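You operate a simulated robot arm through the tools that you are given. There is no shell and no other tool. Be economical: measure what you need, move in short steps, check, and stop when the job is done.

Carry out the task below with a simulated robot arm. There is one attempt and no reset: what you move stays moved.

JOB
Add 13 to the blue-framed display's SET figure and restart the line.
Fine: black dial to OFF first; blue +10 key once, blue +1 key for the rest; then AUTO and the green START. Where these are worked on the way, their far stop is far enough and under half their travel is too little: black dial.

Only the result counts: the job must be done as asked and must still hold three seconds after the hand-in. Knocking over, shifting, dropping, spilling or breaking anything else fails it.

ROBOT AND FRAMES
A 7-joint arm with a two-finger parallel gripper on a trunk, on a base that drives. Base frame: it is fixed to the floor where the robot stands at the start and does not move with it; the origin is under the middle of the robot, x ahead of it, y to its left, z up; the surface under the hand at the start is at about z = 900. Readings come in mm, degrees, newtons and seconds.
With the tool pointing down near the work surface it reaches from about 340 to 760 mm from the robot's upright axis, wherever it stands. Its first joint turns from -115.0 to 115.0 degrees. Places, roughly: black button [300, 200, 900]; black dial [500, 0, 900]; black key [500, -200, 900]; black switch [800, 400, 1000]; blue button [300, 100, 900]; blue minus-one key [500, 500, 900]; blue plus-one key [500, 600, 900]; blue plus-ten key [500, 500, 900]; blue zero key [500, 400, 900]; display in the blue frame [600, 500, 1100]; green button [300, 400, 900]; grey dial [300, -100, 900]; grey minus-one key [500, 200, 900]; grey plus-one key [500, 300, 900]; grey plus-ten key [500, 300, 900]; grey zero key [500, 200, 900]. Payload 3.91 kg.
The tool frame sits at the grasp point between the pads (the TCP): z along the fingers, y along the line on which they close. The tips reach 30 mm beyond it. The gripper opens to 110 mm. The fingers are 20 mm wide and 10 mm thick; the gripper's body (48 by 112 mm) begins 55 mm behind the TCP.
Orientation is that of the tool frame in the base frame, as [roll, pitch, yaw] about the fixed x, y, z axes, in that order (R = Rz(yaw) Ry(pitch) Rx(roll)). With the fingers straight down and closing along the base's y, the tool's x points along the base's -x, its y along +y and its z along -z.

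CONTROLS
- The arm moves only by the tool step_arm. Its argument "moves" is a list of rows, each an object (a shift or turn left out is 0, a gripper value left out holds the last) with "angular": the turn, a rotation vector about the tool's x, y, z in units of 45 degrees (1.0 is 45 degrees), a list of three; "delta_pos": the shift along the tool's x, y, z in units of 150 mm (1.0 is 150 mm), a list of three; "gripper": the opening, from 0 (shut) to 1 (fully open). In form: [{"angular": [rx, ry, rz], "delta_pos": [x, y, z], "gripper": gripper}, ...]. A call has 1 to 8 rows; each row is the pose to reach, as a shift and turn from the pose commanded when the call began, along the tool's axes at that moment. A call with a number of a shift or a turn outside -1 to 1 is refused whole. A row lasts 0.2 s, in which the tool goes at most 50 mm and 8.6 degrees; a call with a longer step from one row to the next is refused whole, and so is a gripper value outside its range. A pose out of reach is approached as far as the arm can. The call stops where the force on the tool passes 40 N (or 10 N more than at its start, if that is more) or the arm is blocked; 0.2 s more then pass. The fingers move at their own pace (about 108 mm/s each) and stop on an object; they squeeze with about 41 N. The grip force told is the motor's: it shows also when the fingers shut on nothing. Time passes only in rows, and 0.2 s behind the last, so rows that repeat a pose let the fingers close. The reply holds the time, the measured pose of the TCP, the force on the tool along the base axes, the opening and the grip force, in the units named above and with some noise, with the torque about the TCP (base axes, N m) and any sound that the robot's microphone picked up, and new pictures: "pictures" is both (left out), scene, wrist or none.
- Cameras (640 x 400 px; columns grow to the right, rows downward): "scene" is now at [17.7, 132, 1709.1]; the picture's right is [-0.26, -0.97, 0.00], its down [-0.71, 0.19, -0.68] and it looks along [0.66, -0.17, -0.73] (base axes); focal length 279 px, centre (320, 200). "wrist" rides on the gripper at [72, 17, -103] in the tool frame; the picture's right is [-0.23, 0.97, 0.00], its down [-0.76, -0.18, -0.62] and it looks along [-0.61, -0.14, 0.78] (tool axes); focal length 222 px, centre (320, 200).
- slide_trunk(by): slides the trunk up (or, below 0, down) by that many mm; the arm and the scene camera ride with it, the base frame stays. It gives what a move gives, with no picture.
- steer(legs): drives the robot by 1 to 6 legs, each [ahead, turn to the left] in mm and degrees, along the robot's own axes; the way and the turn of a leg run together, so that a leg with both is an arc; at most 1500 mm and 180 degrees a leg. The arm and the cameras ride along, it lands a little off, and it stops where it bumps. It gives what a move gives, and a new picture of the scene camera.
- turn_head(pan, tilt): turns the head with the scene camera to pan (to the left, within 155 degrees either way) and tilt (down, from -29 to 69), counted from straight ahead of the robot. It gives what a move gives, and a new picture of the scene camera.
- measure_at(camera, pixels): for up to 12 pixels [column, row] of the newest picture of that camera ("zoom" is the newest enlarged one), the place [x, y, z] in the base frame of the surface seen there, good to about 2 mm. No time passes.
- enlarge(camera, box): a new picture of the part [left, top, right, bottom] of that camera's present view, enlarged. No time passes.
- finish_job(): hands the job in; it is judged then, once.

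Work in short steps. Measure before you move; look again where a grasp or a placing could have gone wrong, and mend it. You have 80 turns and 260 pictures in all, those below and enlarged ones among them. Open the gripper and draw the arm clear of the work before you hand the job in, unless the task says otherwise; then end with one line.

The tools are called after "Emit:" as a command line: name --argument value ..., lists and objects as JSON in quotes. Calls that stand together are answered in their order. step_arm: Moves the arm, as the interface text tells. Its arguments: {"type":"object","properties":{"moves":{"type":"array"},"pictures":{"type":"string","enum":["both","scene","wrist","none"]}},"required":["moves"]} The other tools are called the same way: slide_trunk (by) slides the trunk up or down; steer (legs) drives the base; turn_head (pan, tilt) turns the head that bears the scene camera; measure_at (camera, pixels) gives the place of the surface under pixels of a picture; enlarge (camera, box) takes an enlarged picture of a part of a camera's view; finish_job () hands the job in.

At the start:

```text
clock: 0.0
eef_pos: [444.8, 155.4, 1276.1]
orientation: [-179.9, 0.0, -180.0]
contact_force: [0.7, -0.7, -0.7]
ft_torque: [0.0, -0.03, 0.0]
finger_gap: 110.1
finger_force: 0.1
trunk travel left (down, up): [-825.0, 165.0]
robot x, y, heading: [2.9, 2.5, -0.2]
head pan, tilt: [-14.8, 47.1]
```

scene: 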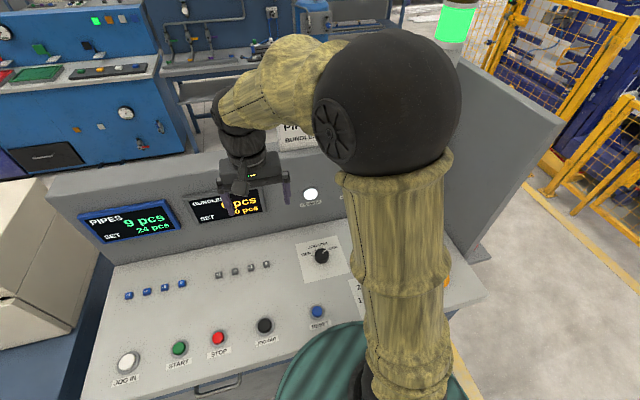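
wrist: 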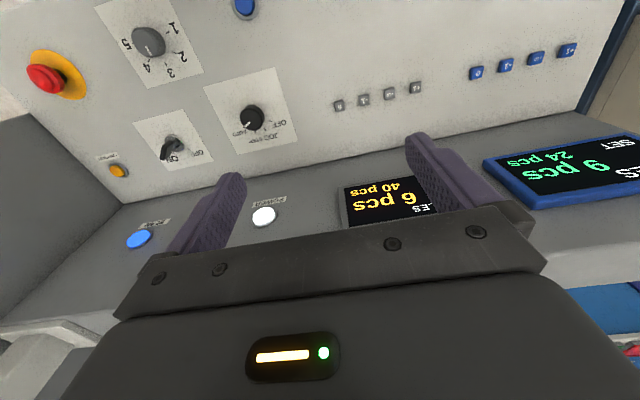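

The scene shows the blue display at SET 24 (so the target is 37), with the dial near (321,256) and the blue keys near (128-182,290). I enlarge these areas to read the labels.

Emit:
enlarge --camera "scene" --box '[70, 180, 290, 320]'

Emit:
enlarge --camera "wrist" --box '[190, 60, 320, 160]'

Emit:
enlarge --camera "wrist" --box '[440, 20, 640, 120]'

Emit:
measure_at --camera "scene" --pixels '[[128, 295], [147, 291], [165, 287], [182, 283], [179, 347], [321, 255], [333, 272], [140, 310]]'

Emit:
measure_at --camera "wrist" --pixels '[[476, 73], [506, 65], [535, 58], [568, 49], [251, 118], [247, 122], [280, 140], [520, 90]]'

```text
2.86 times, centred on (180, 250) of scene
```

zoom: 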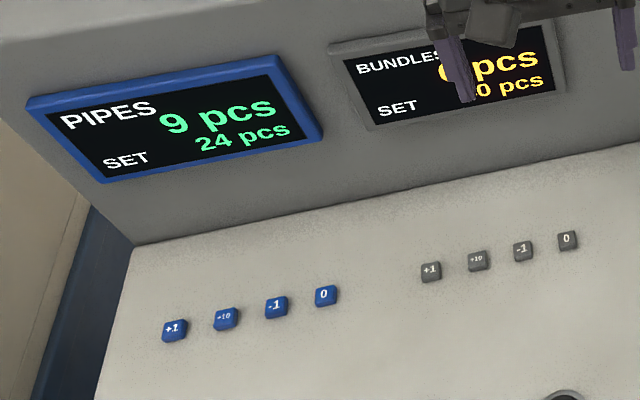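

```text
4.00 times, centred on (255, 110) of wrist
```

zoom: 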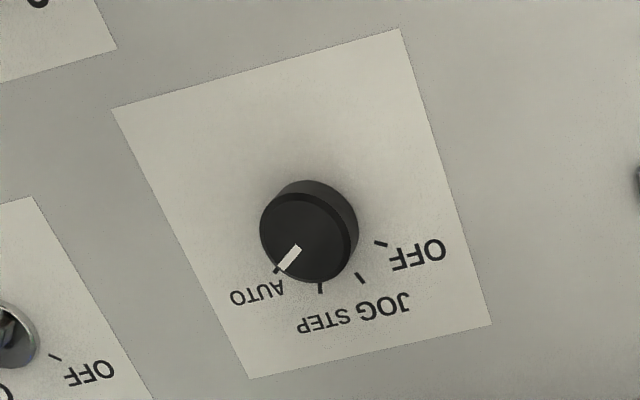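

```text
3.20 times, centred on (540, 70) of wrist
```

zoom: 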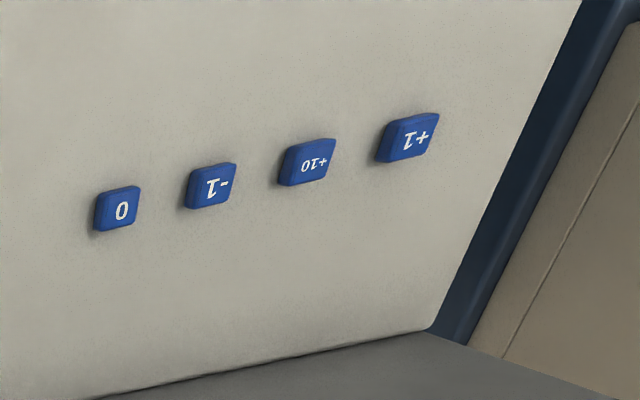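

```text
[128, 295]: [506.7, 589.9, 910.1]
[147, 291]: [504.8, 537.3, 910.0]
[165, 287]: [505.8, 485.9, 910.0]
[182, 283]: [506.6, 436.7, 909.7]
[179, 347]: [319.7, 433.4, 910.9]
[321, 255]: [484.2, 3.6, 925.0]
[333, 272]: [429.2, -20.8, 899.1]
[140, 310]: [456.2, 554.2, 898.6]
```

```text
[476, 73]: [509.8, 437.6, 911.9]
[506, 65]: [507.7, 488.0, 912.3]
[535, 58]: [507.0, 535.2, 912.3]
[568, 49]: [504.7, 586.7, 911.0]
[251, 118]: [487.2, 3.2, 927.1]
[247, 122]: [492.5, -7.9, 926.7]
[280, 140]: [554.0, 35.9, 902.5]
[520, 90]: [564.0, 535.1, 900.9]
```

The wrist zoom shows the dial pointer at AUTO, with OFF at the far counter-clockwise end of its range (seen from above). I measure the ticks and the cap edges for the turn angles.

Emit:
enlarge --camera "wrist" --box '[190, 60, 320, 160]'

Emit:
measure_at --camera "zoom" --pixels '[[380, 243], [361, 278], [320, 288], [275, 270], [297, 248], [281, 266], [305, 193], [262, 235], [348, 235], [307, 278], [306, 236], [308, 184]]'

Emit:
measure_at --camera "wrist" --pixels '[[171, 148], [262, 216], [418, 88], [339, 104], [150, 42], [244, 6]]'

Emit:
enlarge --camera "scene" --box '[100, 290, 340, 400]'

```text
4.00 times, centred on (255, 110) of wrist
```

zoom: 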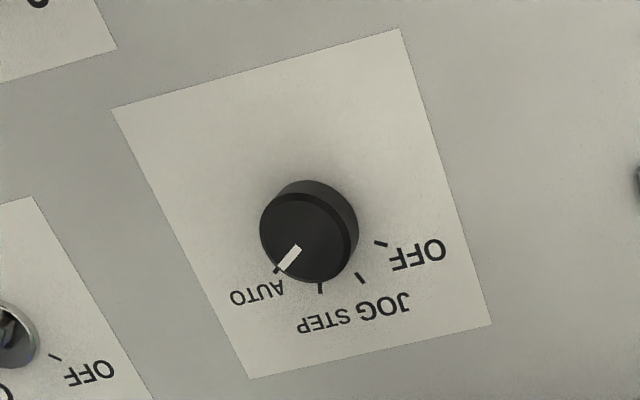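

```text
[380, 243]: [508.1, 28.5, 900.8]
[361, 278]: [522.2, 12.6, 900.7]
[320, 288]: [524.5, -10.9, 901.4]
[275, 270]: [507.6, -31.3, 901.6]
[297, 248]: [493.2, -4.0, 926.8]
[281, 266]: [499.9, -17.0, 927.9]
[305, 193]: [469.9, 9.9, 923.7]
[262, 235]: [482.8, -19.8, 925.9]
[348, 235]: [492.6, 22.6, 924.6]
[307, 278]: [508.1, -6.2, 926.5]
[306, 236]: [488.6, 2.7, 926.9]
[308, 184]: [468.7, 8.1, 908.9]
```

```text
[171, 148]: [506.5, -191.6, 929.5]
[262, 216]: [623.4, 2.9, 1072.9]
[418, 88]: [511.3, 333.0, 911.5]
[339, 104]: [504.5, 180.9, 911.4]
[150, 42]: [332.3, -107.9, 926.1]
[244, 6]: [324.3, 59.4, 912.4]
```

```text
2.67 times, centred on (220, 345) of scene
```

zoom: 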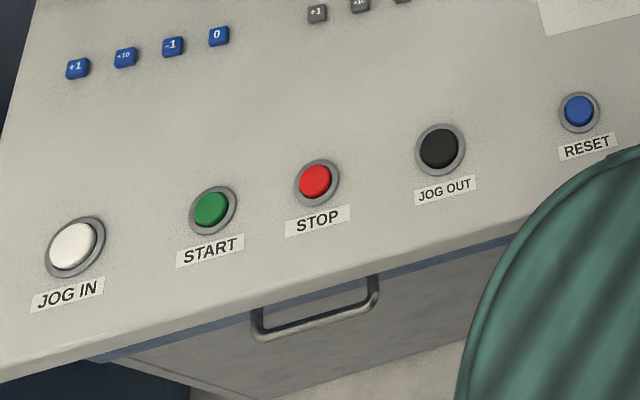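

The dial's centre is about (488, 1), its cap is about 42 mm across and its top is at z 927. AUTO sits at about -57° and OFF at about +55°. I move over the dial and pre-rotate the gripper clockwise.

Emit:
step_arm --moves '[{"delta_pos": [-0.036, -0.125, 0.125], "angular": [0, 0, 0.125], "gripper": 0.7}, {"delta_pos": [-0.072, -0.25, 0.25], "angular": [0, 0, 0.25]}, {"delta_pos": [-0.108, -0.375, 0.375], "angular": [0, 0, 0.375]}, {"delta_pos": [-0.144, -0.5, 0.5], "angular": [0, 0, 0.5]}, {"delta_pos": [-0.18, -0.625, 0.625], "angular": [0, 0, 0.625]}, {"delta_pos": [-0.216, -0.75, 0.75], "angular": [0, 0, 0.75]}, {"delta_pos": [-0.252, -0.875, 0.875], "angular": [0, 0, 0.875]}, {"delta_pos": [-0.288, -1, 1], "angular": [0, 0, 1]}]'

```text
clock: 1.8
eef_pos: [488.1, 5.9, 1125.6]
orientation: [-180.0, 0.1, 135.0]
contact_force: [0.5, 1.5, 0.8]
ft_torque: [-0.03, -0.01, 0.02]
finger_gap: 76.8
finger_force: 0.0
trunk travel left (down, up): [-825.0, 165.0]
robot x, y, heading: [-1.4, 0.5, -0.1]
head pan, tilt: [-14.8, 47.1]
```

scene: 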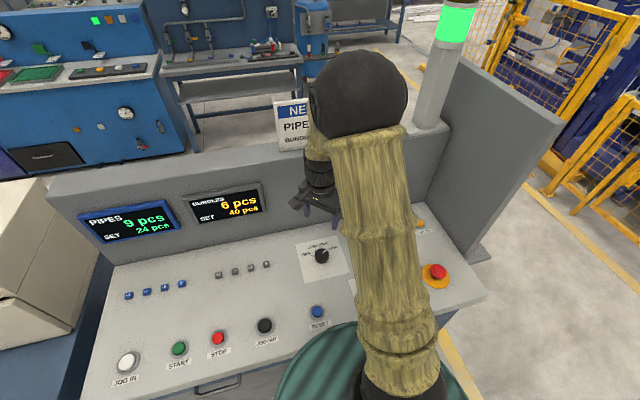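
wrist: 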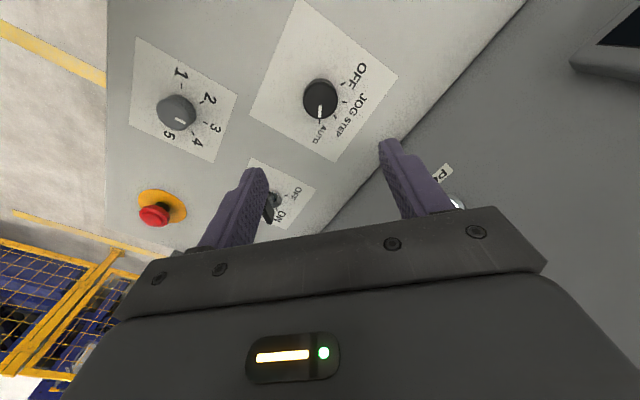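

The gripper is over the dial at yaw 135. I lower it to just above the cap, turn 13° more, and re-measure the dial centre from this view.

Emit:
measure_at --camera "wrist" --pixels '[[319, 96], [304, 98], [336, 96], [319, 80], [320, 115]]'

Emit:
step_arm --moves '[{"delta_pos": [-0.012, -0.012, 0.2], "angular": [0, 0, 0.1]}, {"delta_pos": [-0.024, -0.024, 0.4], "angular": [0, 0, 0.2]}, {"delta_pos": [-0.024, -0.024, 0.6], "angular": [0, 0, 0.29]}, {"delta_pos": [-0.024, -0.024, 0.8], "angular": [0, 0, 0.29]}, {"delta_pos": [-0.024, -0.024, 0.99], "angular": [0, 0, 0.29]}]'

```text
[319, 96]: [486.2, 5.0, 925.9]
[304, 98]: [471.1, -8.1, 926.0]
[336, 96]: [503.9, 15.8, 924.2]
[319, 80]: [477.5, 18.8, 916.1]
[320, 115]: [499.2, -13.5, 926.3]
```

```text
clock: 3.0
eef_pos: [484.5, 0.8, 976.1]
orientation: [180.0, 0.0, 121.8]
contact_force: [-0.1, -0.1, -0.3]
ft_torque: [-0.02, 0.02, 0.0]
finger_gap: 76.8
finger_force: 0.1
trunk travel left (down, up): [-825.0, 165.0]
robot x, y, heading: [-0.3, 1.6, 0.2]
head pan, tilt: [-14.8, 47.1]
```

scene: 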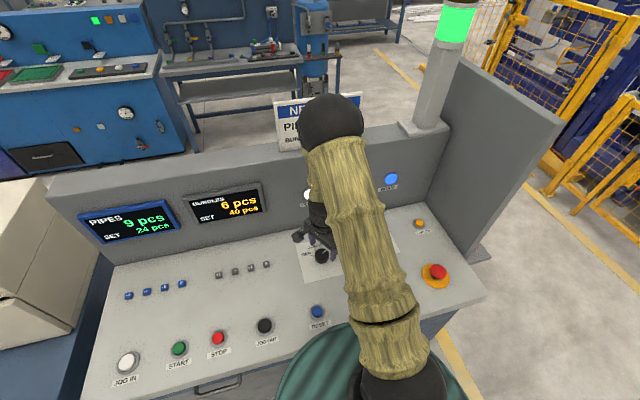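
wrist: 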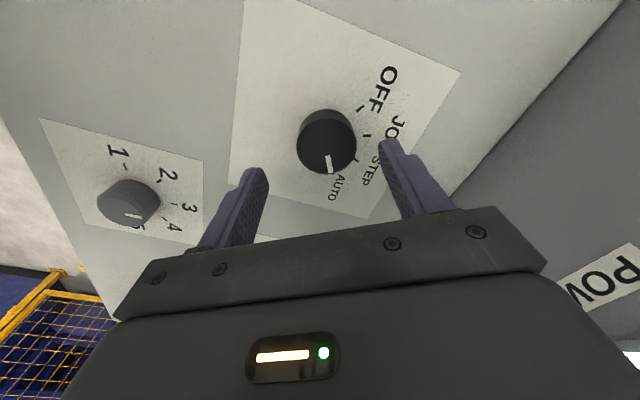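

The dial is between the fingers' line. I lower to TCP z≈938 with a small centring shift and close on it.

Emit:
step_arm --moves '[{"delta_pos": [0, 0.018, 0.13]}, {"delta_pos": [0, 0.018, 0.253]}, {"delta_pos": [0, 0.018, 0.253], "gripper": 0.3}, {"delta_pos": [0, 0.018, 0.253], "gripper": 0.3}, {"delta_pos": [0, 0.018, 0.253], "gripper": 0.3}]'

```text
clock: 4.2
eef_pos: [490.5, 0.6, 939.9]
orientation: [179.9, -0.1, 122.0]
contact_force: [4.9, 2.8, 1.0]
ft_torque: [0.25, -0.56, 0.17]
finger_gap: 45.1
finger_force: 45.1
trunk travel left (down, up): [-825.0, 165.0]
robot x, y, heading: [-2.4, 2.2, 0.2]
head pan, tilt: [-14.8, 47.1]
```

scene: 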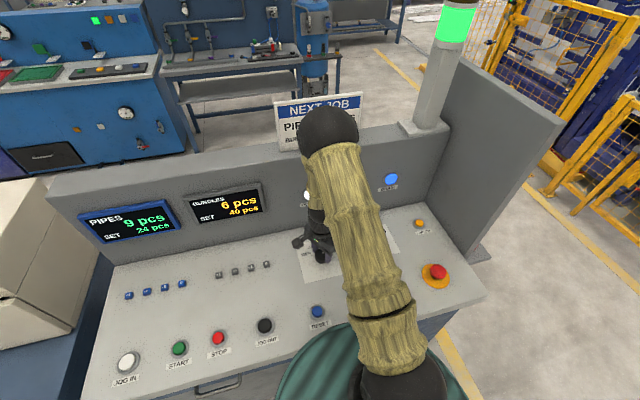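
wrist: 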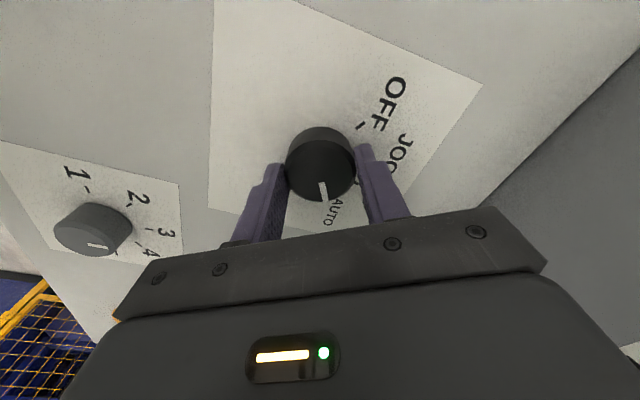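

The fingers hold the knob (gap 45 mm, 45 N). I turn it counter-clockwise 45°.

Emit:
step_arm --moves '[{"angular": [0, 0, -0.16], "delta_pos": [0, 0.018, 0]}, {"angular": [0, 0, -0.33]}, {"angular": [0, 0, -0.5]}, {"angular": [0, 0, -0.67]}, {"angular": [0, 0, -0.84]}, {"angular": [0, 0, -1]}]' --pictures "wrist"

```text
clock: 5.6
eef_pos: [489.3, 1.9, 939.8]
orientation: [-180.0, 0.2, 167.0]
contact_force: [5.5, -8.6, 15.4]
ft_torque: [-0.15, 0.86, -0.05]
finger_gap: 45.6
finger_force: 44.8
trunk travel left (down, up): [-825.0, 165.0]
robot x, y, heading: [3.6, 1.3, 0.0]
head pan, tilt: [-14.8, 47.1]
```

wrist: 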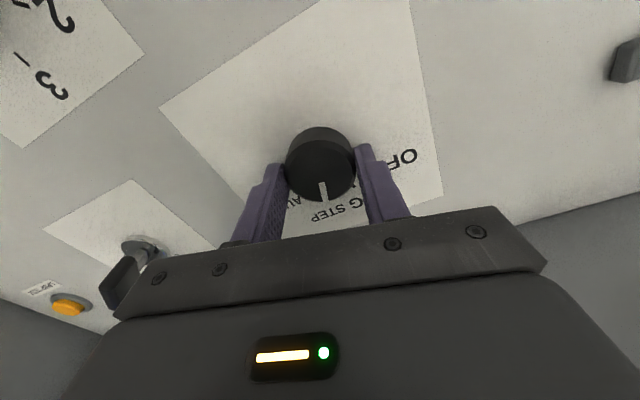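

The pointer is turning with the gripper. I continue another 45°.

Emit:
step_arm --moves '[{"angular": [0, 0, -0.16]}, {"angular": [0, 0, -0.33]}, {"angular": [0, 0, -0.5]}, {"angular": [0, 0, -0.67]}, {"angular": [0, 0, -0.84]}, {"angular": [0, 0, -1]}]' --pictures "wrist"

Emit:
step_arm --moves '[{"angular": [0, 0, -0.16]}, {"angular": [0, 0, -0.33]}, {"angular": [0, 0, -0.5]}]' --pictures "both"

```text
clock: 7.0
eef_pos: [488.7, 0.0, 940.2]
orientation: [-180.0, 0.1, -148.0]
contact_force: [8.1, -12.2, 17.4]
ft_torque: [-0.33, 0.06, -0.11]
finger_gap: 45.3
finger_force: 45.5
trunk travel left (down, up): [-825.0, 165.0]
robot x, y, heading: [1.2, 0.2, -0.0]
head pan, tilt: [-14.8, 47.1]
```

wrist: 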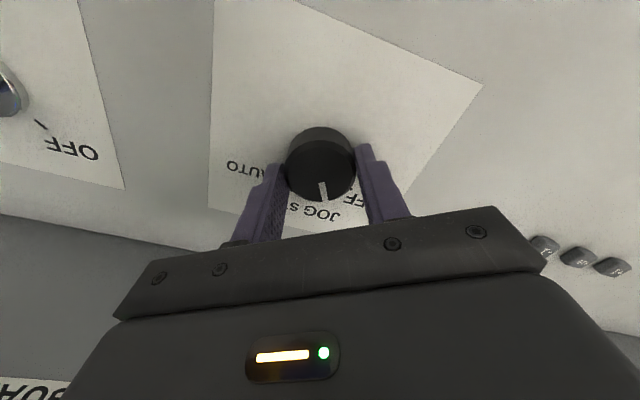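

```text
clock: 7.8
eef_pos: [490.1, 1.2, 940.3]
orientation: [-180.0, 0.1, -125.5]
contact_force: [12.2, -16.9, 23.6]
ft_torque: [-0.74, -0.02, -0.01]
finger_gap: 45.3
finger_force: 45.0
trunk travel left (down, up): [-825.0, 165.0]
robot x, y, heading: [-0.0, -2.6, -0.2]
head pan, tilt: [-14.8, 47.1]
```

scene: 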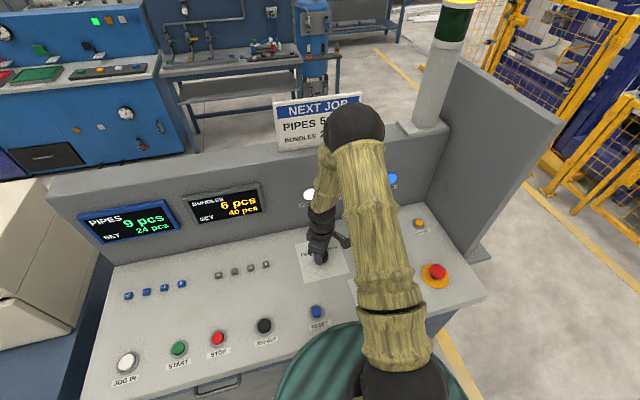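
wrist: 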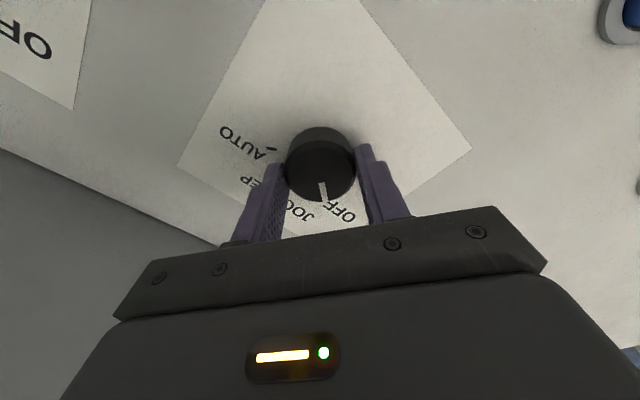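

The tower light changed from green, and 112° has been turned. I nudge about 5° more towards the stop, then open and lift to check the pointer.

Emit:
step_arm --moves '[{"angular": [0, 0, -0.06]}, {"angular": [0, 0, -0.11]}]' --pictures "none"

Emit:
step_arm --moves '[{"gripper": 0.7}, {"gripper": 0.7}, {"delta_pos": [0, 0, -0.3]}, {"delta_pos": [0, 0, -0.6]}]' --pictures "both"

```text
clock: 8.4
eef_pos: [490.0, 1.1, 939.3]
orientation: [-180.0, 0.2, -120.6]
contact_force: [13.4, -15.3, 23.9]
ft_torque: [-0.32, -0.51, 0.0]
finger_gap: 45.4
finger_force: 45.3
trunk travel left (down, up): [-825.0, 165.0]
robot x, y, heading: [-1.5, 0.5, -0.0]
head pan, tilt: [-14.8, 47.1]
```

```text
clock: 9.4
eef_pos: [489.3, 3.1, 1031.2]
orientation: [179.9, -0.1, -120.6]
contact_force: [0.4, 0.0, -0.4]
ft_torque: [-0.01, -0.04, 0.04]
finger_gap: 77.3
finger_force: 0.1
trunk travel left (down, up): [-825.0, 165.0]
robot x, y, heading: [1.2, 1.7, -0.2]
head pan, tilt: [-14.8, 47.1]
```

scene: 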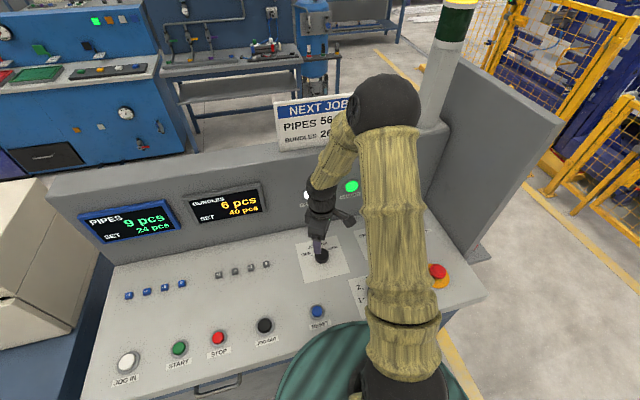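
wrist: 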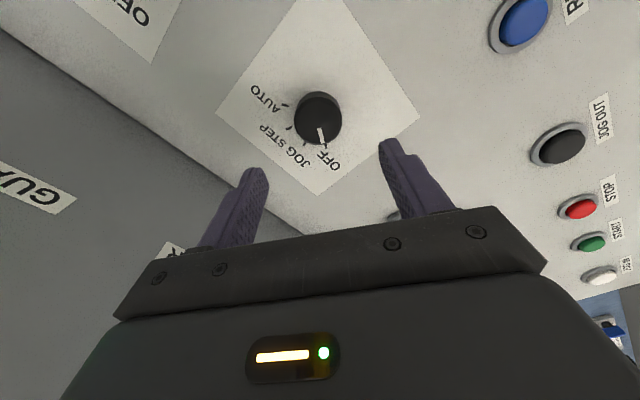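

The pointer is on OFF. I raise and move left, rotating back towards yaw 180, and shut the fingers for pressing.

Emit:
step_arm --moves '[{"delta_pos": [-0.14, 0.085, -0.1], "angular": [0, 0, 0.16], "gripper": 0}, {"delta_pos": [-0.28, 0.17, -0.2], "angular": [0, 0, 0.32]}, {"delta_pos": [-0.43, 0.255, -0.2], "angular": [0, 0, 0.49]}, {"delta_pos": [-0.58, 0.34, -0.2], "angular": [0, 0, 0.66]}, {"delta_pos": [-0.72, 0.425, -0.2], "angular": [0, 0, 0.83]}, {"delta_pos": [-0.86, 0.51, -0.2], "angular": [0, 0, 1]}]' --pictures "none"

```text
clock: 10.8
eef_pos: [490.6, 154.6, 1060.5]
orientation: [180.0, -0.1, -165.7]
contact_force: [-0.4, -0.4, -1.2]
ft_torque: [-0.01, -0.03, 0.04]
finger_gap: 0.0
finger_force: 37.6
trunk travel left (down, up): [-825.0, 165.0]
robot x, y, heading: [-0.4, 1.9, 0.1]
head pan, tilt: [-14.8, 47.1]
```

The reading shows yaw -165.7 at y=155. I continue left 150 mm and finish the rotation to 180.

Emit:
step_arm --moves '[{"delta_pos": [-0.062, 0.242, 0], "angular": [0, 0, 0.1]}, {"delta_pos": [-0.124, 0.484, 0], "angular": [0, 0, 0.2]}, {"delta_pos": [-0.185, 0.727, 0], "angular": [0, 0, 0.318]}, {"delta_pos": [-0.247, 0.969, 0], "angular": [0, 0, 0.318]}]' --pictures "none"

Emit:
step_arm --moves '[{"delta_pos": [-0.02, 0.25, 0.05]}, {"delta_pos": [-0.04, 0.5, 0.1]}, {"delta_pos": [-0.06, 0.75, 0.15]}, {"delta_pos": [-0.1, 1, 0.2]}]' --pictures "wrist"

```text
clock: 11.8
eef_pos: [491.8, 303.3, 1062.7]
orientation: [-180.0, 0.0, 180.0]
contact_force: [-0.6, 0.1, -0.6]
ft_torque: [0.02, -0.01, 0.0]
finger_gap: 0.0
finger_force: 37.4
trunk travel left (down, up): [-825.0, 165.0]
robot x, y, heading: [0.2, -3.5, -0.1]
head pan, tilt: [-14.8, 47.1]
```

```text
clock: 12.8
eef_pos: [506.0, 452.5, 1030.2]
orientation: [-180.0, 0.0, 180.0]
contact_force: [-0.2, 0.0, 0.8]
ft_torque: [-0.03, 0.01, 0.02]
finger_gap: 0.1
finger_force: 37.9
trunk travel left (down, up): [-825.0, 165.0]
robot x, y, heading: [-0.6, -0.9, -0.0]
head pan, tilt: [-14.8, 47.1]
```

wrist: 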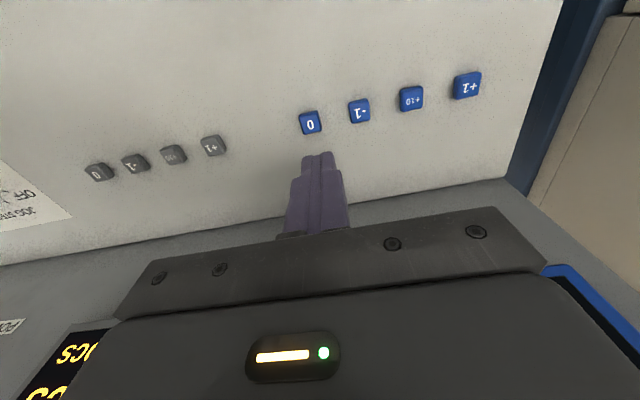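

Closer view now: I measure all four blue keys at (310,123), (359,110), (411,98) and (467,85).

Emit:
measure_at --camera "wrist" --pixels '[[310, 123], [359, 111], [411, 98], [467, 85], [403, 99], [421, 97], [411, 91], [411, 106], [457, 87], [478, 84]]'

Emit:
step_arm --moves '[{"delta_pos": [0, 0.28, 0.1]}, {"delta_pos": [0, 0.56, 0.3]}]' --pictures "wrist"

```text
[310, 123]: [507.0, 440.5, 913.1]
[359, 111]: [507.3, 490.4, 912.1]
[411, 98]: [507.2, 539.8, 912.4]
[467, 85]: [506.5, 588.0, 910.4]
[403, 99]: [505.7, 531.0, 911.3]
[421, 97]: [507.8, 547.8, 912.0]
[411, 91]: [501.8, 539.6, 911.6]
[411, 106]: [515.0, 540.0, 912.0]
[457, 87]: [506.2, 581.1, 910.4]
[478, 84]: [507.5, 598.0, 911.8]
```

```text
refused: row 2 steps farther than a row can; nothing moved
```

The +10 key is at about (507, 539, 912). I go to 13 mm above it.

Emit:
step_arm --moves '[{"delta_pos": [0, 0.2, 0.1]}, {"delta_pos": [-0.005, 0.4, 0.25]}, {"delta_pos": [-0.01, 0.577, 0.4]}, {"delta_pos": [-0.01, 0.577, 0.5]}]' --pictures "both"

```text
clock: 13.8
eef_pos: [504.3, 540.0, 956.1]
orientation: [180.0, -0.1, -180.0]
contact_force: [-0.8, 0.5, -0.3]
ft_torque: [-0.01, -0.01, -0.02]
finger_gap: 0.1
finger_force: 37.8
trunk travel left (down, up): [-825.0, 165.0]
robot x, y, heading: [-1.6, -0.6, 0.3]
head pan, tilt: [-14.8, 47.1]
```

scene: 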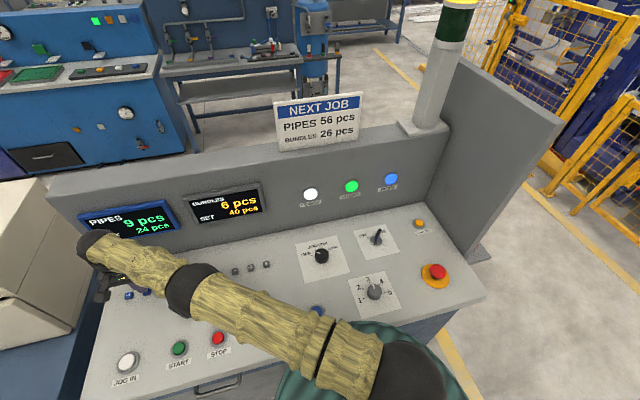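
wrist: 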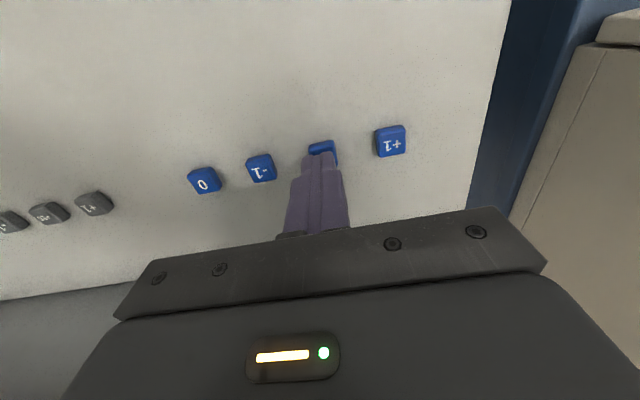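

The fingertips are about 14 mm above the +10 key. I press in small steps and watch the force and the sound.

Emit:
step_arm --moves '[{"delta_pos": [0, 0, 0.05]}, {"delta_pos": [0, 0, 0.08]}, {"delta_pos": [0, 0, 0.1]}, {"delta_pos": [0, 0, 0.115]}]' --pictures "none"

Emit:
enlarge --camera "scene" --box '[70, 190, 190, 265]'

```text
clock: 14.8
eef_pos: [504.8, 538.7, 937.9]
orientation: [179.8, 0.2, -179.9]
contact_force: [0.6, -1.1, 1.6]
ft_torque: [-0.03, -0.01, -0.01]
finger_gap: 0.0
finger_force: 37.6
out of reach, approached as far as the arm can: row 2, 3
trunk travel left (down, up): [-825.0, 165.0]
robot x, y, heading: [0.4, 0.0, -0.0]
head pan, tilt: [-14.8, 47.1]
```

```text
5.33 times, centred on (130, 228) of scene
```

zoom: 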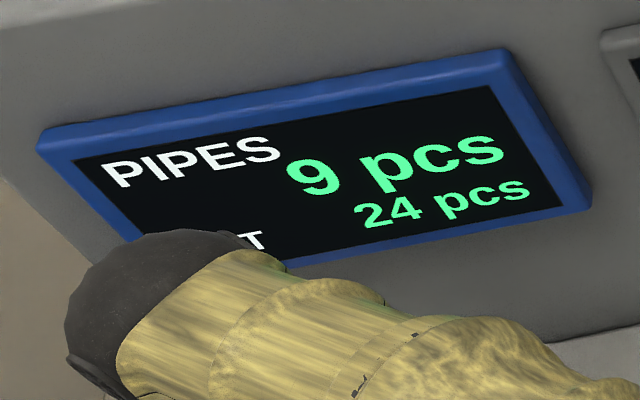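

The arm reached its limit before the key moved (no force, still 24). I raise the tool and then lower the trunk for more reach.

Emit:
step_arm --moves '[{"delta_pos": [0, 0, -0.33]}, {"delta_pos": [0, 0, -0.66]}, {"delta_pos": [0, 0, -0.99]}]' --pictures "none"

Emit:
step_arm --moves '[{"delta_pos": [0, 0, -0.3]}, {"delta_pos": [0, 0, -0.5]}]' --pictures "none"

Emit:
slide_trunk --by -190

Emit:
step_arm --moves '[{"delta_pos": [0, 0, 0]}]' --pictures "both"

```text
clock: 15.6
eef_pos: [498.4, 539.7, 1086.2]
orientation: [-180.0, -0.1, -179.9]
contact_force: [-0.8, -0.5, 0.2]
ft_torque: [0.01, -0.03, 0.02]
finger_gap: 0.0
finger_force: 37.4
trunk travel left (down, up): [-825.0, 165.0]
robot x, y, heading: [1.1, -0.6, -0.2]
head pan, tilt: [-14.8, 47.1]
```

```text
clock: 16.2
eef_pos: [497.7, 534.4, 1160.9]
orientation: [180.0, -0.1, -180.0]
contact_force: [0.5, -0.8, -0.1]
ft_torque: [0.01, -0.03, 0.0]
finger_gap: 0.0
finger_force: 38.2
out of reach, approached as far as the arm can: row 2
trunk travel left (down, up): [-825.0, 165.0]
robot x, y, heading: [2.9, 2.1, -0.5]
head pan, tilt: [-14.8, 47.1]
```

```text
clock: 18.3
eef_pos: [499.7, 536.0, 968.8]
orientation: [180.0, 0.0, -179.9]
contact_force: [0.4, 0.4, 0.2]
ft_torque: [-0.01, 0.0, -0.01]
finger_gap: 0.0
finger_force: 37.3
trunk travel left (down, up): [-635.0, 355.0]
robot x, y, heading: [0.9, -3.4, 0.0]
head pan, tilt: [-14.8, 47.1]
```

```text
clock: 18.7
eef_pos: [498.4, 536.7, 968.7]
orientation: [180.0, 0.0, -179.9]
contact_force: [0.1, 0.5, -0.7]
ft_torque: [0.0, 0.01, 0.02]
finger_gap: 0.0
finger_force: 38.3
trunk travel left (down, up): [-635.0, 355.0]
robot x, y, heading: [-1.9, 3.0, -0.1]
head pan, tilt: [-14.8, 47.1]
```

scene: 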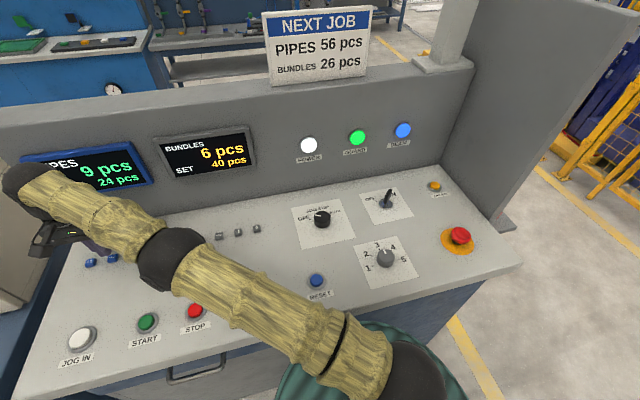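
wrist: 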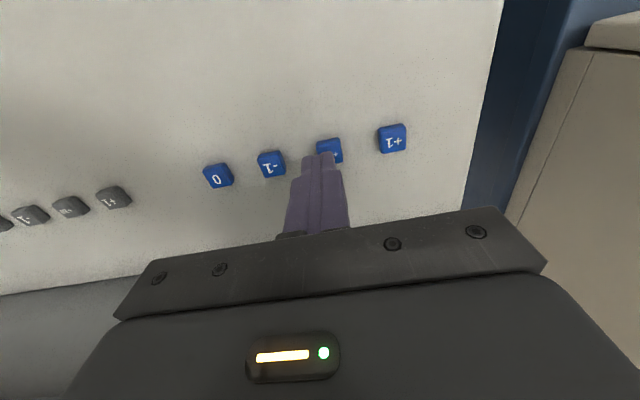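

Reach is marginal here even before the +1 key, so I raise the trunk 90 mm and tilt the tool 25° outward (towards +y), which brings the wrist nearer to the robot.

Emit:
slide_trunk --by 90

Emit:
step_arm --moves '[{"angular": [-0.18, 0, 0]}, {"angular": [-0.36, 0, 0]}, {"angular": [-0.556, 0, 0]}]' --pictures "both"

```text
clock: 19.9
eef_pos: [499.1, 535.3, 1058.0]
orientation: [-179.9, 0.0, -179.9]
contact_force: [-0.1, -1.0, -0.5]
ft_torque: [-0.01, 0.0, 0.0]
finger_gap: 0.0
finger_force: 38.2
trunk travel left (down, up): [-725.0, 265.0]
robot x, y, heading: [-1.2, -0.5, 0.1]
head pan, tilt: [-14.8, 47.1]
```

```text
refused: row 3 steps farther than a row can; nothing moved
```

Row 3 was slightly too large, so I split it into four rows.

Emit:
step_arm --moves '[{"angular": [-0.14, 0, 0]}, {"angular": [-0.28, 0, 0]}, {"angular": [-0.42, 0, 0]}, {"angular": [-0.556, 0, 0]}]' --pictures "both"

```text
clock: 20.9
eef_pos: [499.6, 535.5, 1059.8]
orientation: [154.8, 0.0, -180.0]
contact_force: [-0.2, -1.1, -0.5]
ft_torque: [0.03, -0.02, 0.03]
finger_gap: 0.3
finger_force: 37.8
trunk travel left (down, up): [-725.0, 265.0]
robot x, y, heading: [0.8, 2.0, 0.1]
head pan, tilt: [-14.8, 47.1]
```

scene: 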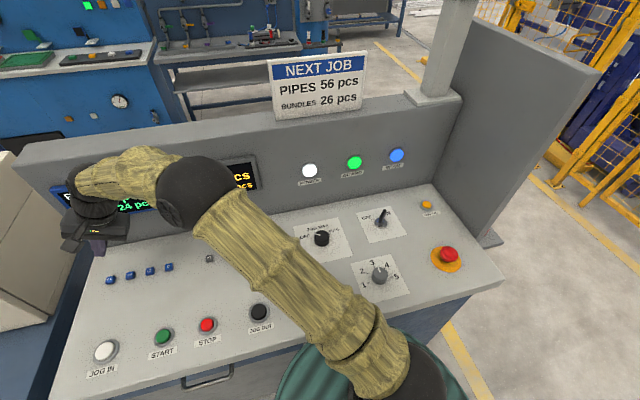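
wrist: 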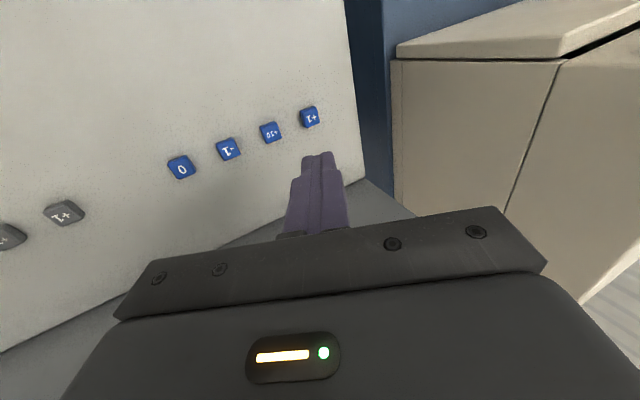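

Tilt reached. I descend vertically towards the +10 key to about 12 mm above it, with x corrected by 8 mm.

Emit:
step_arm --moves '[{"delta_pos": [-0.053, -0.09, 0.2]}, {"delta_pos": [-0.053, -0.18, 0.4]}, {"delta_pos": [-0.053, -0.298, 0.634]}]' --pictures "both"

```text
clock: 21.7
eef_pos: [509.7, 534.4, 953.0]
orientation: [154.9, 0.1, -179.9]
contact_force: [-0.5, -0.3, 0.6]
ft_torque: [0.01, 0.02, -0.01]
finger_gap: 0.0
finger_force: 38.1
trunk travel left (down, up): [-725.0, 265.0]
robot x, y, heading: [1.6, 1.6, 0.1]
head pan, tilt: [-14.8, 47.1]
```

scene: 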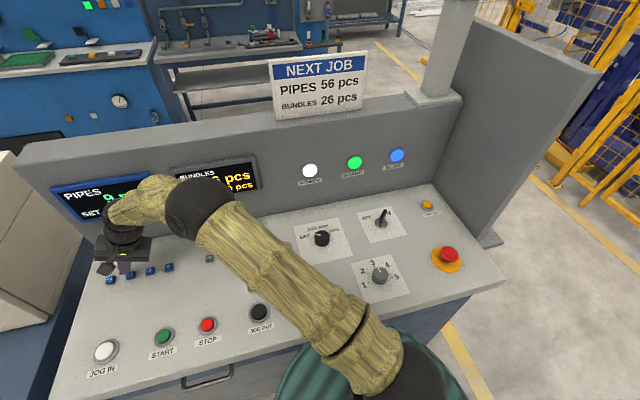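
wrist: 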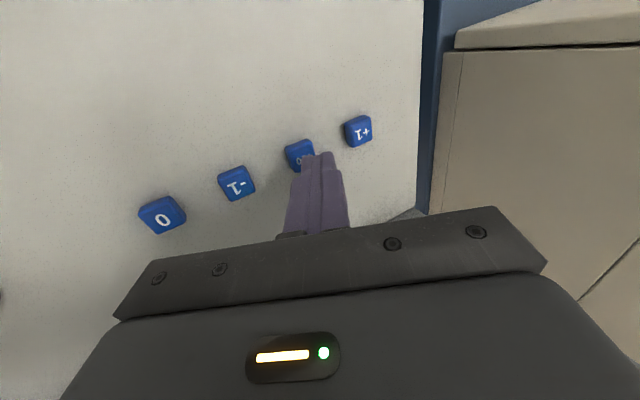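

The tip is about 10 mm above the +10 key. I press down 15 mm in small steps.

Emit:
step_arm --moves '[{"delta_pos": [0, -0.0284, 0.0603]}, {"delta_pos": [0, -0.0341, 0.0724]}, {"delta_pos": [0, -0.0426, 0.0905]}]' --pictures "both"

```text
clock: 22.5
eef_pos: [507.3, 534.4, 938.9]
orientation: [154.9, 0.0, -179.9]
contact_force: [-0.7, -1.8, 1.1]
ft_torque: [-0.01, 0.04, -0.01]
finger_gap: 0.0
finger_force: 37.9
trunk travel left (down, up): [-725.0, 265.0]
robot x, y, heading: [1.8, 0.3, 0.1]
head pan, tilt: [-14.8, 47.1]
heard: click
```

scene: 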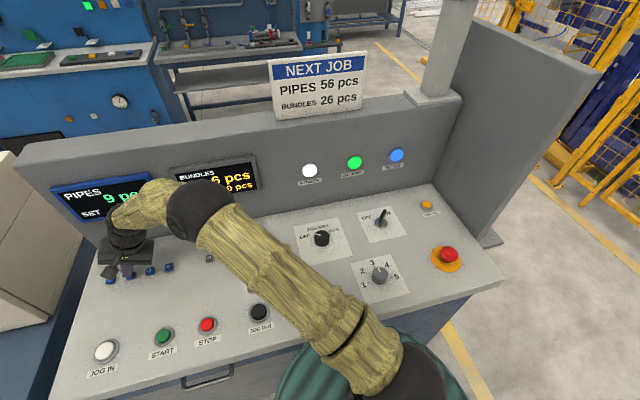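
wrist: 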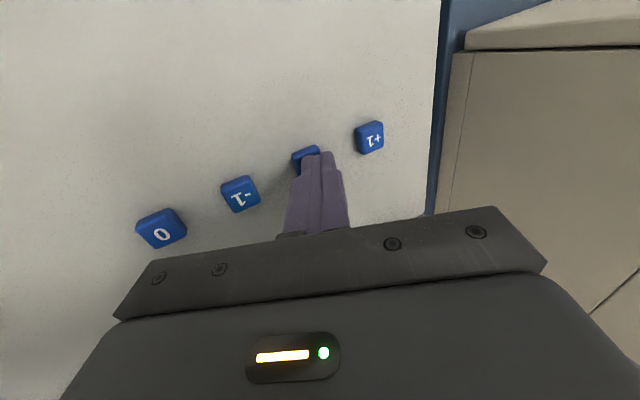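

A click was heard. I rise about 110 mm to see the display.

Emit:
step_arm --moves '[{"delta_pos": [0, 0.1, -0.21]}, {"delta_pos": [0, 0.2, -0.42]}, {"delta_pos": [0, 0.312, -0.664]}]' --pictures "none"

Emit:
enlarge --camera "scene" --box '[40, 160, 200, 260]'

```text
clock: 23.3
eef_pos: [507.5, 536.6, 1050.4]
orientation: [154.9, 0.0, -179.9]
contact_force: [-0.4, -0.4, 0.4]
ft_torque: [0.03, -0.02, 0.0]
finger_gap: 0.1
finger_force: 38.2
trunk travel left (down, up): [-725.0, 265.0]
robot x, y, heading: [-2.1, 3.1, -0.2]
head pan, tilt: [-14.8, 47.1]
```

```text
4.00 times, centred on (120, 210) of scene
```

zoom: 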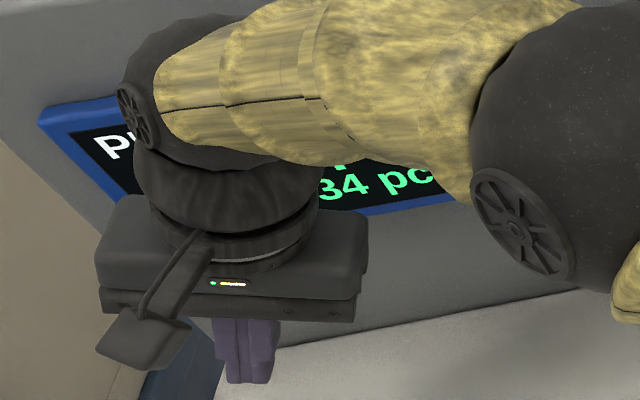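

SET now reads 34. I move to above the +1 key (507, 589).

Emit:
step_arm --moves '[{"delta_pos": [0, 0.15, 0.1]}, {"delta_pos": [0, 0.25, 0.25]}, {"delta_pos": [0, 0.14, 0.48]}, {"delta_pos": [0, 0.032, 0.7]}]' --pictures "both"

```text
clock: 24.3
eef_pos: [505.1, 587.2, 956.2]
orientation: [155.0, 0.0, -179.9]
contact_force: [0.9, 0.1, 0.5]
ft_torque: [-0.01, 0.04, 0.0]
finger_gap: 0.0
finger_force: 37.2
trunk travel left (down, up): [-725.0, 265.0]
robot x, y, heading: [2.9, 1.3, -0.1]
head pan, tilt: [-14.8, 47.1]
```

scene: 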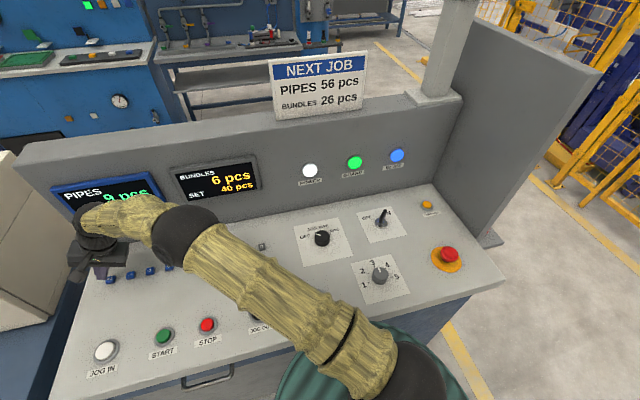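
wrist: 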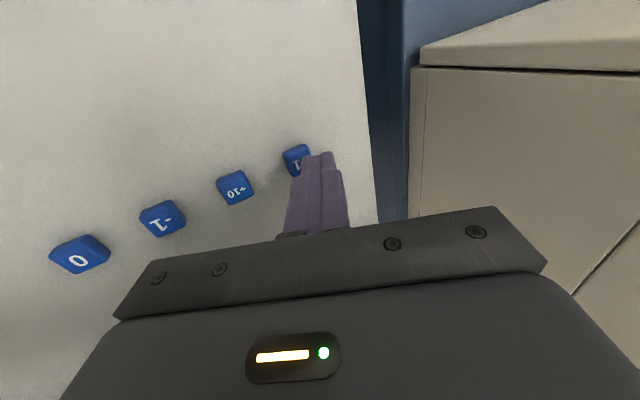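

In reach, with the tip just over +1. I press about 18 mm down and come back up in one call, listening for one click.

Emit:
step_arm --moves '[{"delta_pos": [0, -0.0284, 0.0603]}, {"delta_pos": [0, -0.0398, 0.0845]}, {"delta_pos": [0, -0.0511, 0.1086]}, {"delta_pos": [0, -0.0511, 0.1086]}, {"delta_pos": [0, -0.02, 0.04]}, {"delta_pos": [0, 0, 0]}, {"delta_pos": [0, 0, 0]}]' --pictures "scene"

Emit:
enlarge --camera "scene" --box '[40, 160, 200, 260]'

```text
clock: 25.9
eef_pos: [506.0, 584.1, 956.6]
orientation: [154.9, 0.0, -179.9]
contact_force: [-0.9, 0.5, 0.9]
ft_torque: [-0.02, 0.0, 0.0]
finger_gap: 0.0
finger_force: 37.9
trunk travel left (down, up): [-725.0, 265.0]
robot x, y, heading: [-0.7, 2.9, -0.1]
head pan, tilt: [-14.8, 47.1]
heard: click
```

scene: 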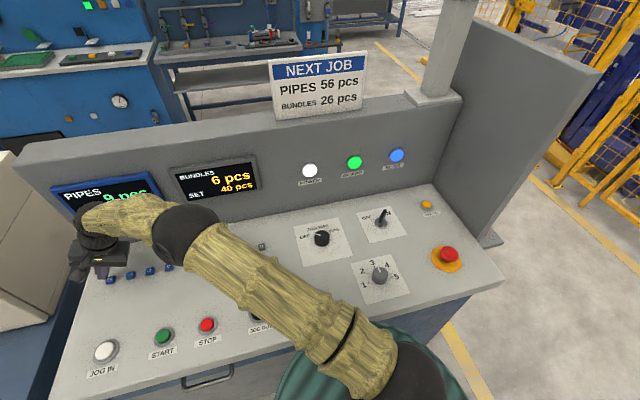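

```text
4.00 times, centred on (120, 210) of scene
```

zoom: 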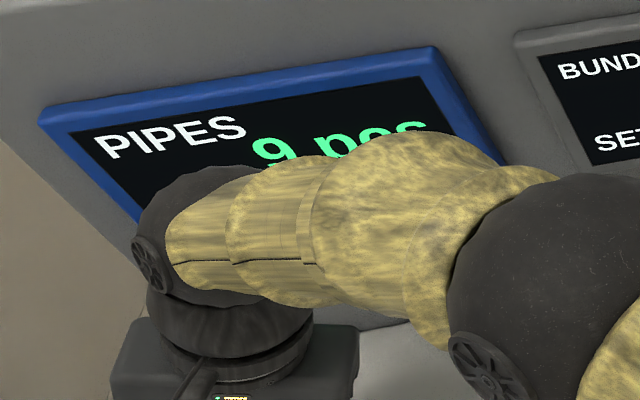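

One click was heard. I rise 100 mm to confirm the display reads 35 before the next press.

Emit:
step_arm --moves '[{"delta_pos": [0, 0.1, -0.21]}, {"delta_pos": [0, 0.2, -0.42]}, {"delta_pos": [0, 0.284, -0.603]}]' --pictures "none"

Emit:
enlarge --camera "scene" --box '[40, 160, 200, 260]'

```text
clock: 26.7
eef_pos: [506.8, 586.0, 1056.3]
orientation: [155.0, 0.1, -179.9]
contact_force: [0.4, 0.6, 0.1]
ft_torque: [0.02, 0.04, -0.01]
finger_gap: 0.2
finger_force: 37.3
trunk travel left (down, up): [-725.0, 265.0]
robot x, y, heading: [-0.4, 1.4, -0.1]
head pan, tilt: [-14.8, 47.1]
```

```text
4.00 times, centred on (120, 210) of scene
```

zoom: 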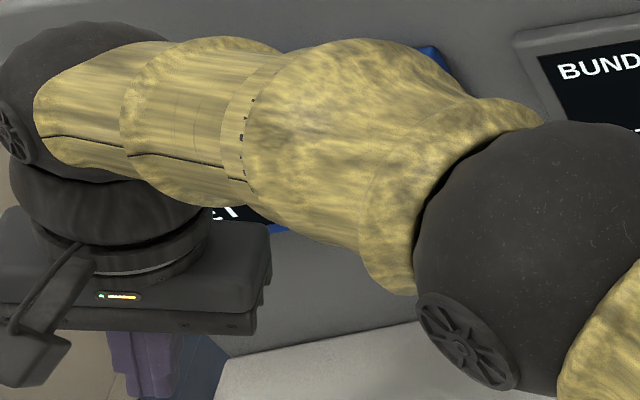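

The display is hidden from here, so I rely on the click and return to the key for the second press.

Emit:
step_arm --moves '[{"delta_pos": [0, -0.1, 0.21]}, {"delta_pos": [0, -0.2, 0.42]}, {"delta_pos": [0, -0.284, 0.603]}]' --pictures "none"

Emit:
step_arm --moves '[{"delta_pos": [0, -0.0284, 0.0603]}, {"delta_pos": [0, -0.0398, 0.0845]}, {"delta_pos": [0, -0.0511, 0.1086]}, {"delta_pos": [0, -0.0511, 0.1086]}, {"delta_pos": [0, -0.02, 0.04]}, {"delta_pos": [0, 0, 0]}, {"delta_pos": [0, 0, 0]}]' --pictures "none"

```text
clock: 27.5
eef_pos: [504.9, 582.1, 956.3]
orientation: [154.9, 0.0, -179.9]
contact_force: [-0.4, -0.3, -0.2]
ft_torque: [0.01, 0.01, 0.02]
finger_gap: 0.0
finger_force: 37.7
trunk travel left (down, up): [-725.0, 265.0]
robot x, y, heading: [-0.7, 0.6, -0.2]
head pan, tilt: [-14.8, 47.1]
```

```text
clock: 29.1
eef_pos: [507.5, 583.3, 955.8]
orientation: [155.0, 0.0, -179.9]
contact_force: [0.1, 0.5, 0.3]
ft_torque: [-0.02, -0.02, 0.03]
finger_gap: 0.1
finger_force: 37.9
trunk travel left (down, up): [-725.0, 265.0]
robot x, y, heading: [2.5, -1.8, 0.0]
head pan, tilt: [-14.8, 47.1]
heard: click
```

Second click heard. Before the third press I rise 45 mm and draw back 120 mm in x to read the display.

Emit:
step_arm --moves '[{"delta_pos": [0, 0.128, -0.271]}, {"delta_pos": [0.3, 0.128, -0.271]}, {"delta_pos": [0.6, 0.128, -0.271]}, {"delta_pos": [0.8, 0.128, -0.271]}]' --pictures "none"

Emit:
enlarge --camera "scene" --box '[40, 160, 200, 260]'

```text
clock: 30.1
eef_pos: [387.3, 582.1, 1000.6]
orientation: [155.0, 0.1, -179.9]
contact_force: [-0.9, -0.3, 0.6]
ft_torque: [0.0, -0.02, -0.02]
finger_gap: 0.0
finger_force: 37.5
trunk travel left (down, up): [-725.0, 265.0]
robot x, y, heading: [-2.9, -0.4, -0.1]
head pan, tilt: [-14.8, 47.1]
```

```text
4.00 times, centred on (120, 210) of scene
```

zoom: 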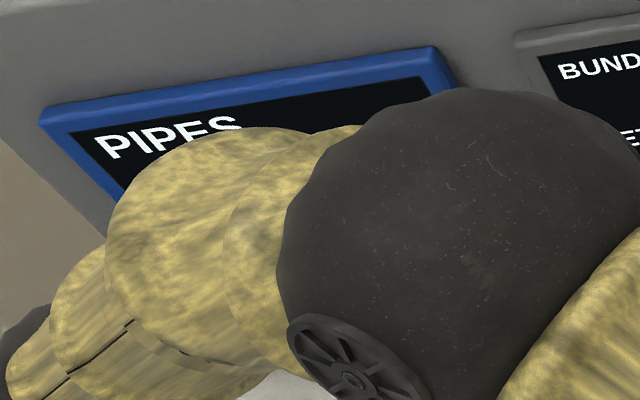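

Still blocked; I return the same way and make the third press, then check properly from further off.

Emit:
step_arm --moves '[{"delta_pos": [-0.3, 0, 0]}, {"delta_pos": [-0.6, 0, 0]}, {"delta_pos": [-0.8, 0, 0]}, {"delta_pos": [-0.8, -0.128, 0.271]}]' --pictures "wrist"

Emit:
step_arm --moves '[{"delta_pos": [0, -0.0284, 0.0603]}, {"delta_pos": [0, -0.0398, 0.0845]}, {"delta_pos": [0, -0.0511, 0.1086]}, {"delta_pos": [0, -0.0511, 0.1086]}, {"delta_pos": [0, -0.02, 0.04]}, {"delta_pos": [0, 0, 0]}, {"delta_pos": [0, 0, 0]}]' --pictures "none"

```text
clock: 31.1
eef_pos: [508.1, 582.4, 956.1]
orientation: [155.1, 0.0, -179.9]
contact_force: [-0.4, 1.0, -0.1]
ft_torque: [-0.02, 0.0, 0.0]
finger_gap: 0.1
finger_force: 38.0
trunk travel left (down, up): [-725.0, 265.0]
robot x, y, heading: [1.4, 0.6, 0.1]
head pan, tilt: [-14.8, 47.1]
```

wrist: 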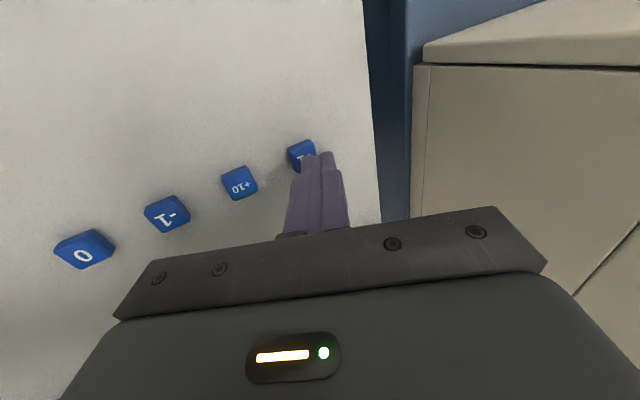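

```text
clock: 32.7
eef_pos: [507.6, 585.9, 955.6]
orientation: [155.0, 0.1, -179.9]
contact_force: [0.4, 0.4, 0.0]
ft_torque: [0.01, -0.01, 0.0]
finger_gap: 0.0
finger_force: 37.8
trunk travel left (down, up): [-725.0, 265.0]
robot x, y, heading: [1.5, 0.5, 0.1]
head pan, tilt: [-14.8, 47.1]
heard: click
```

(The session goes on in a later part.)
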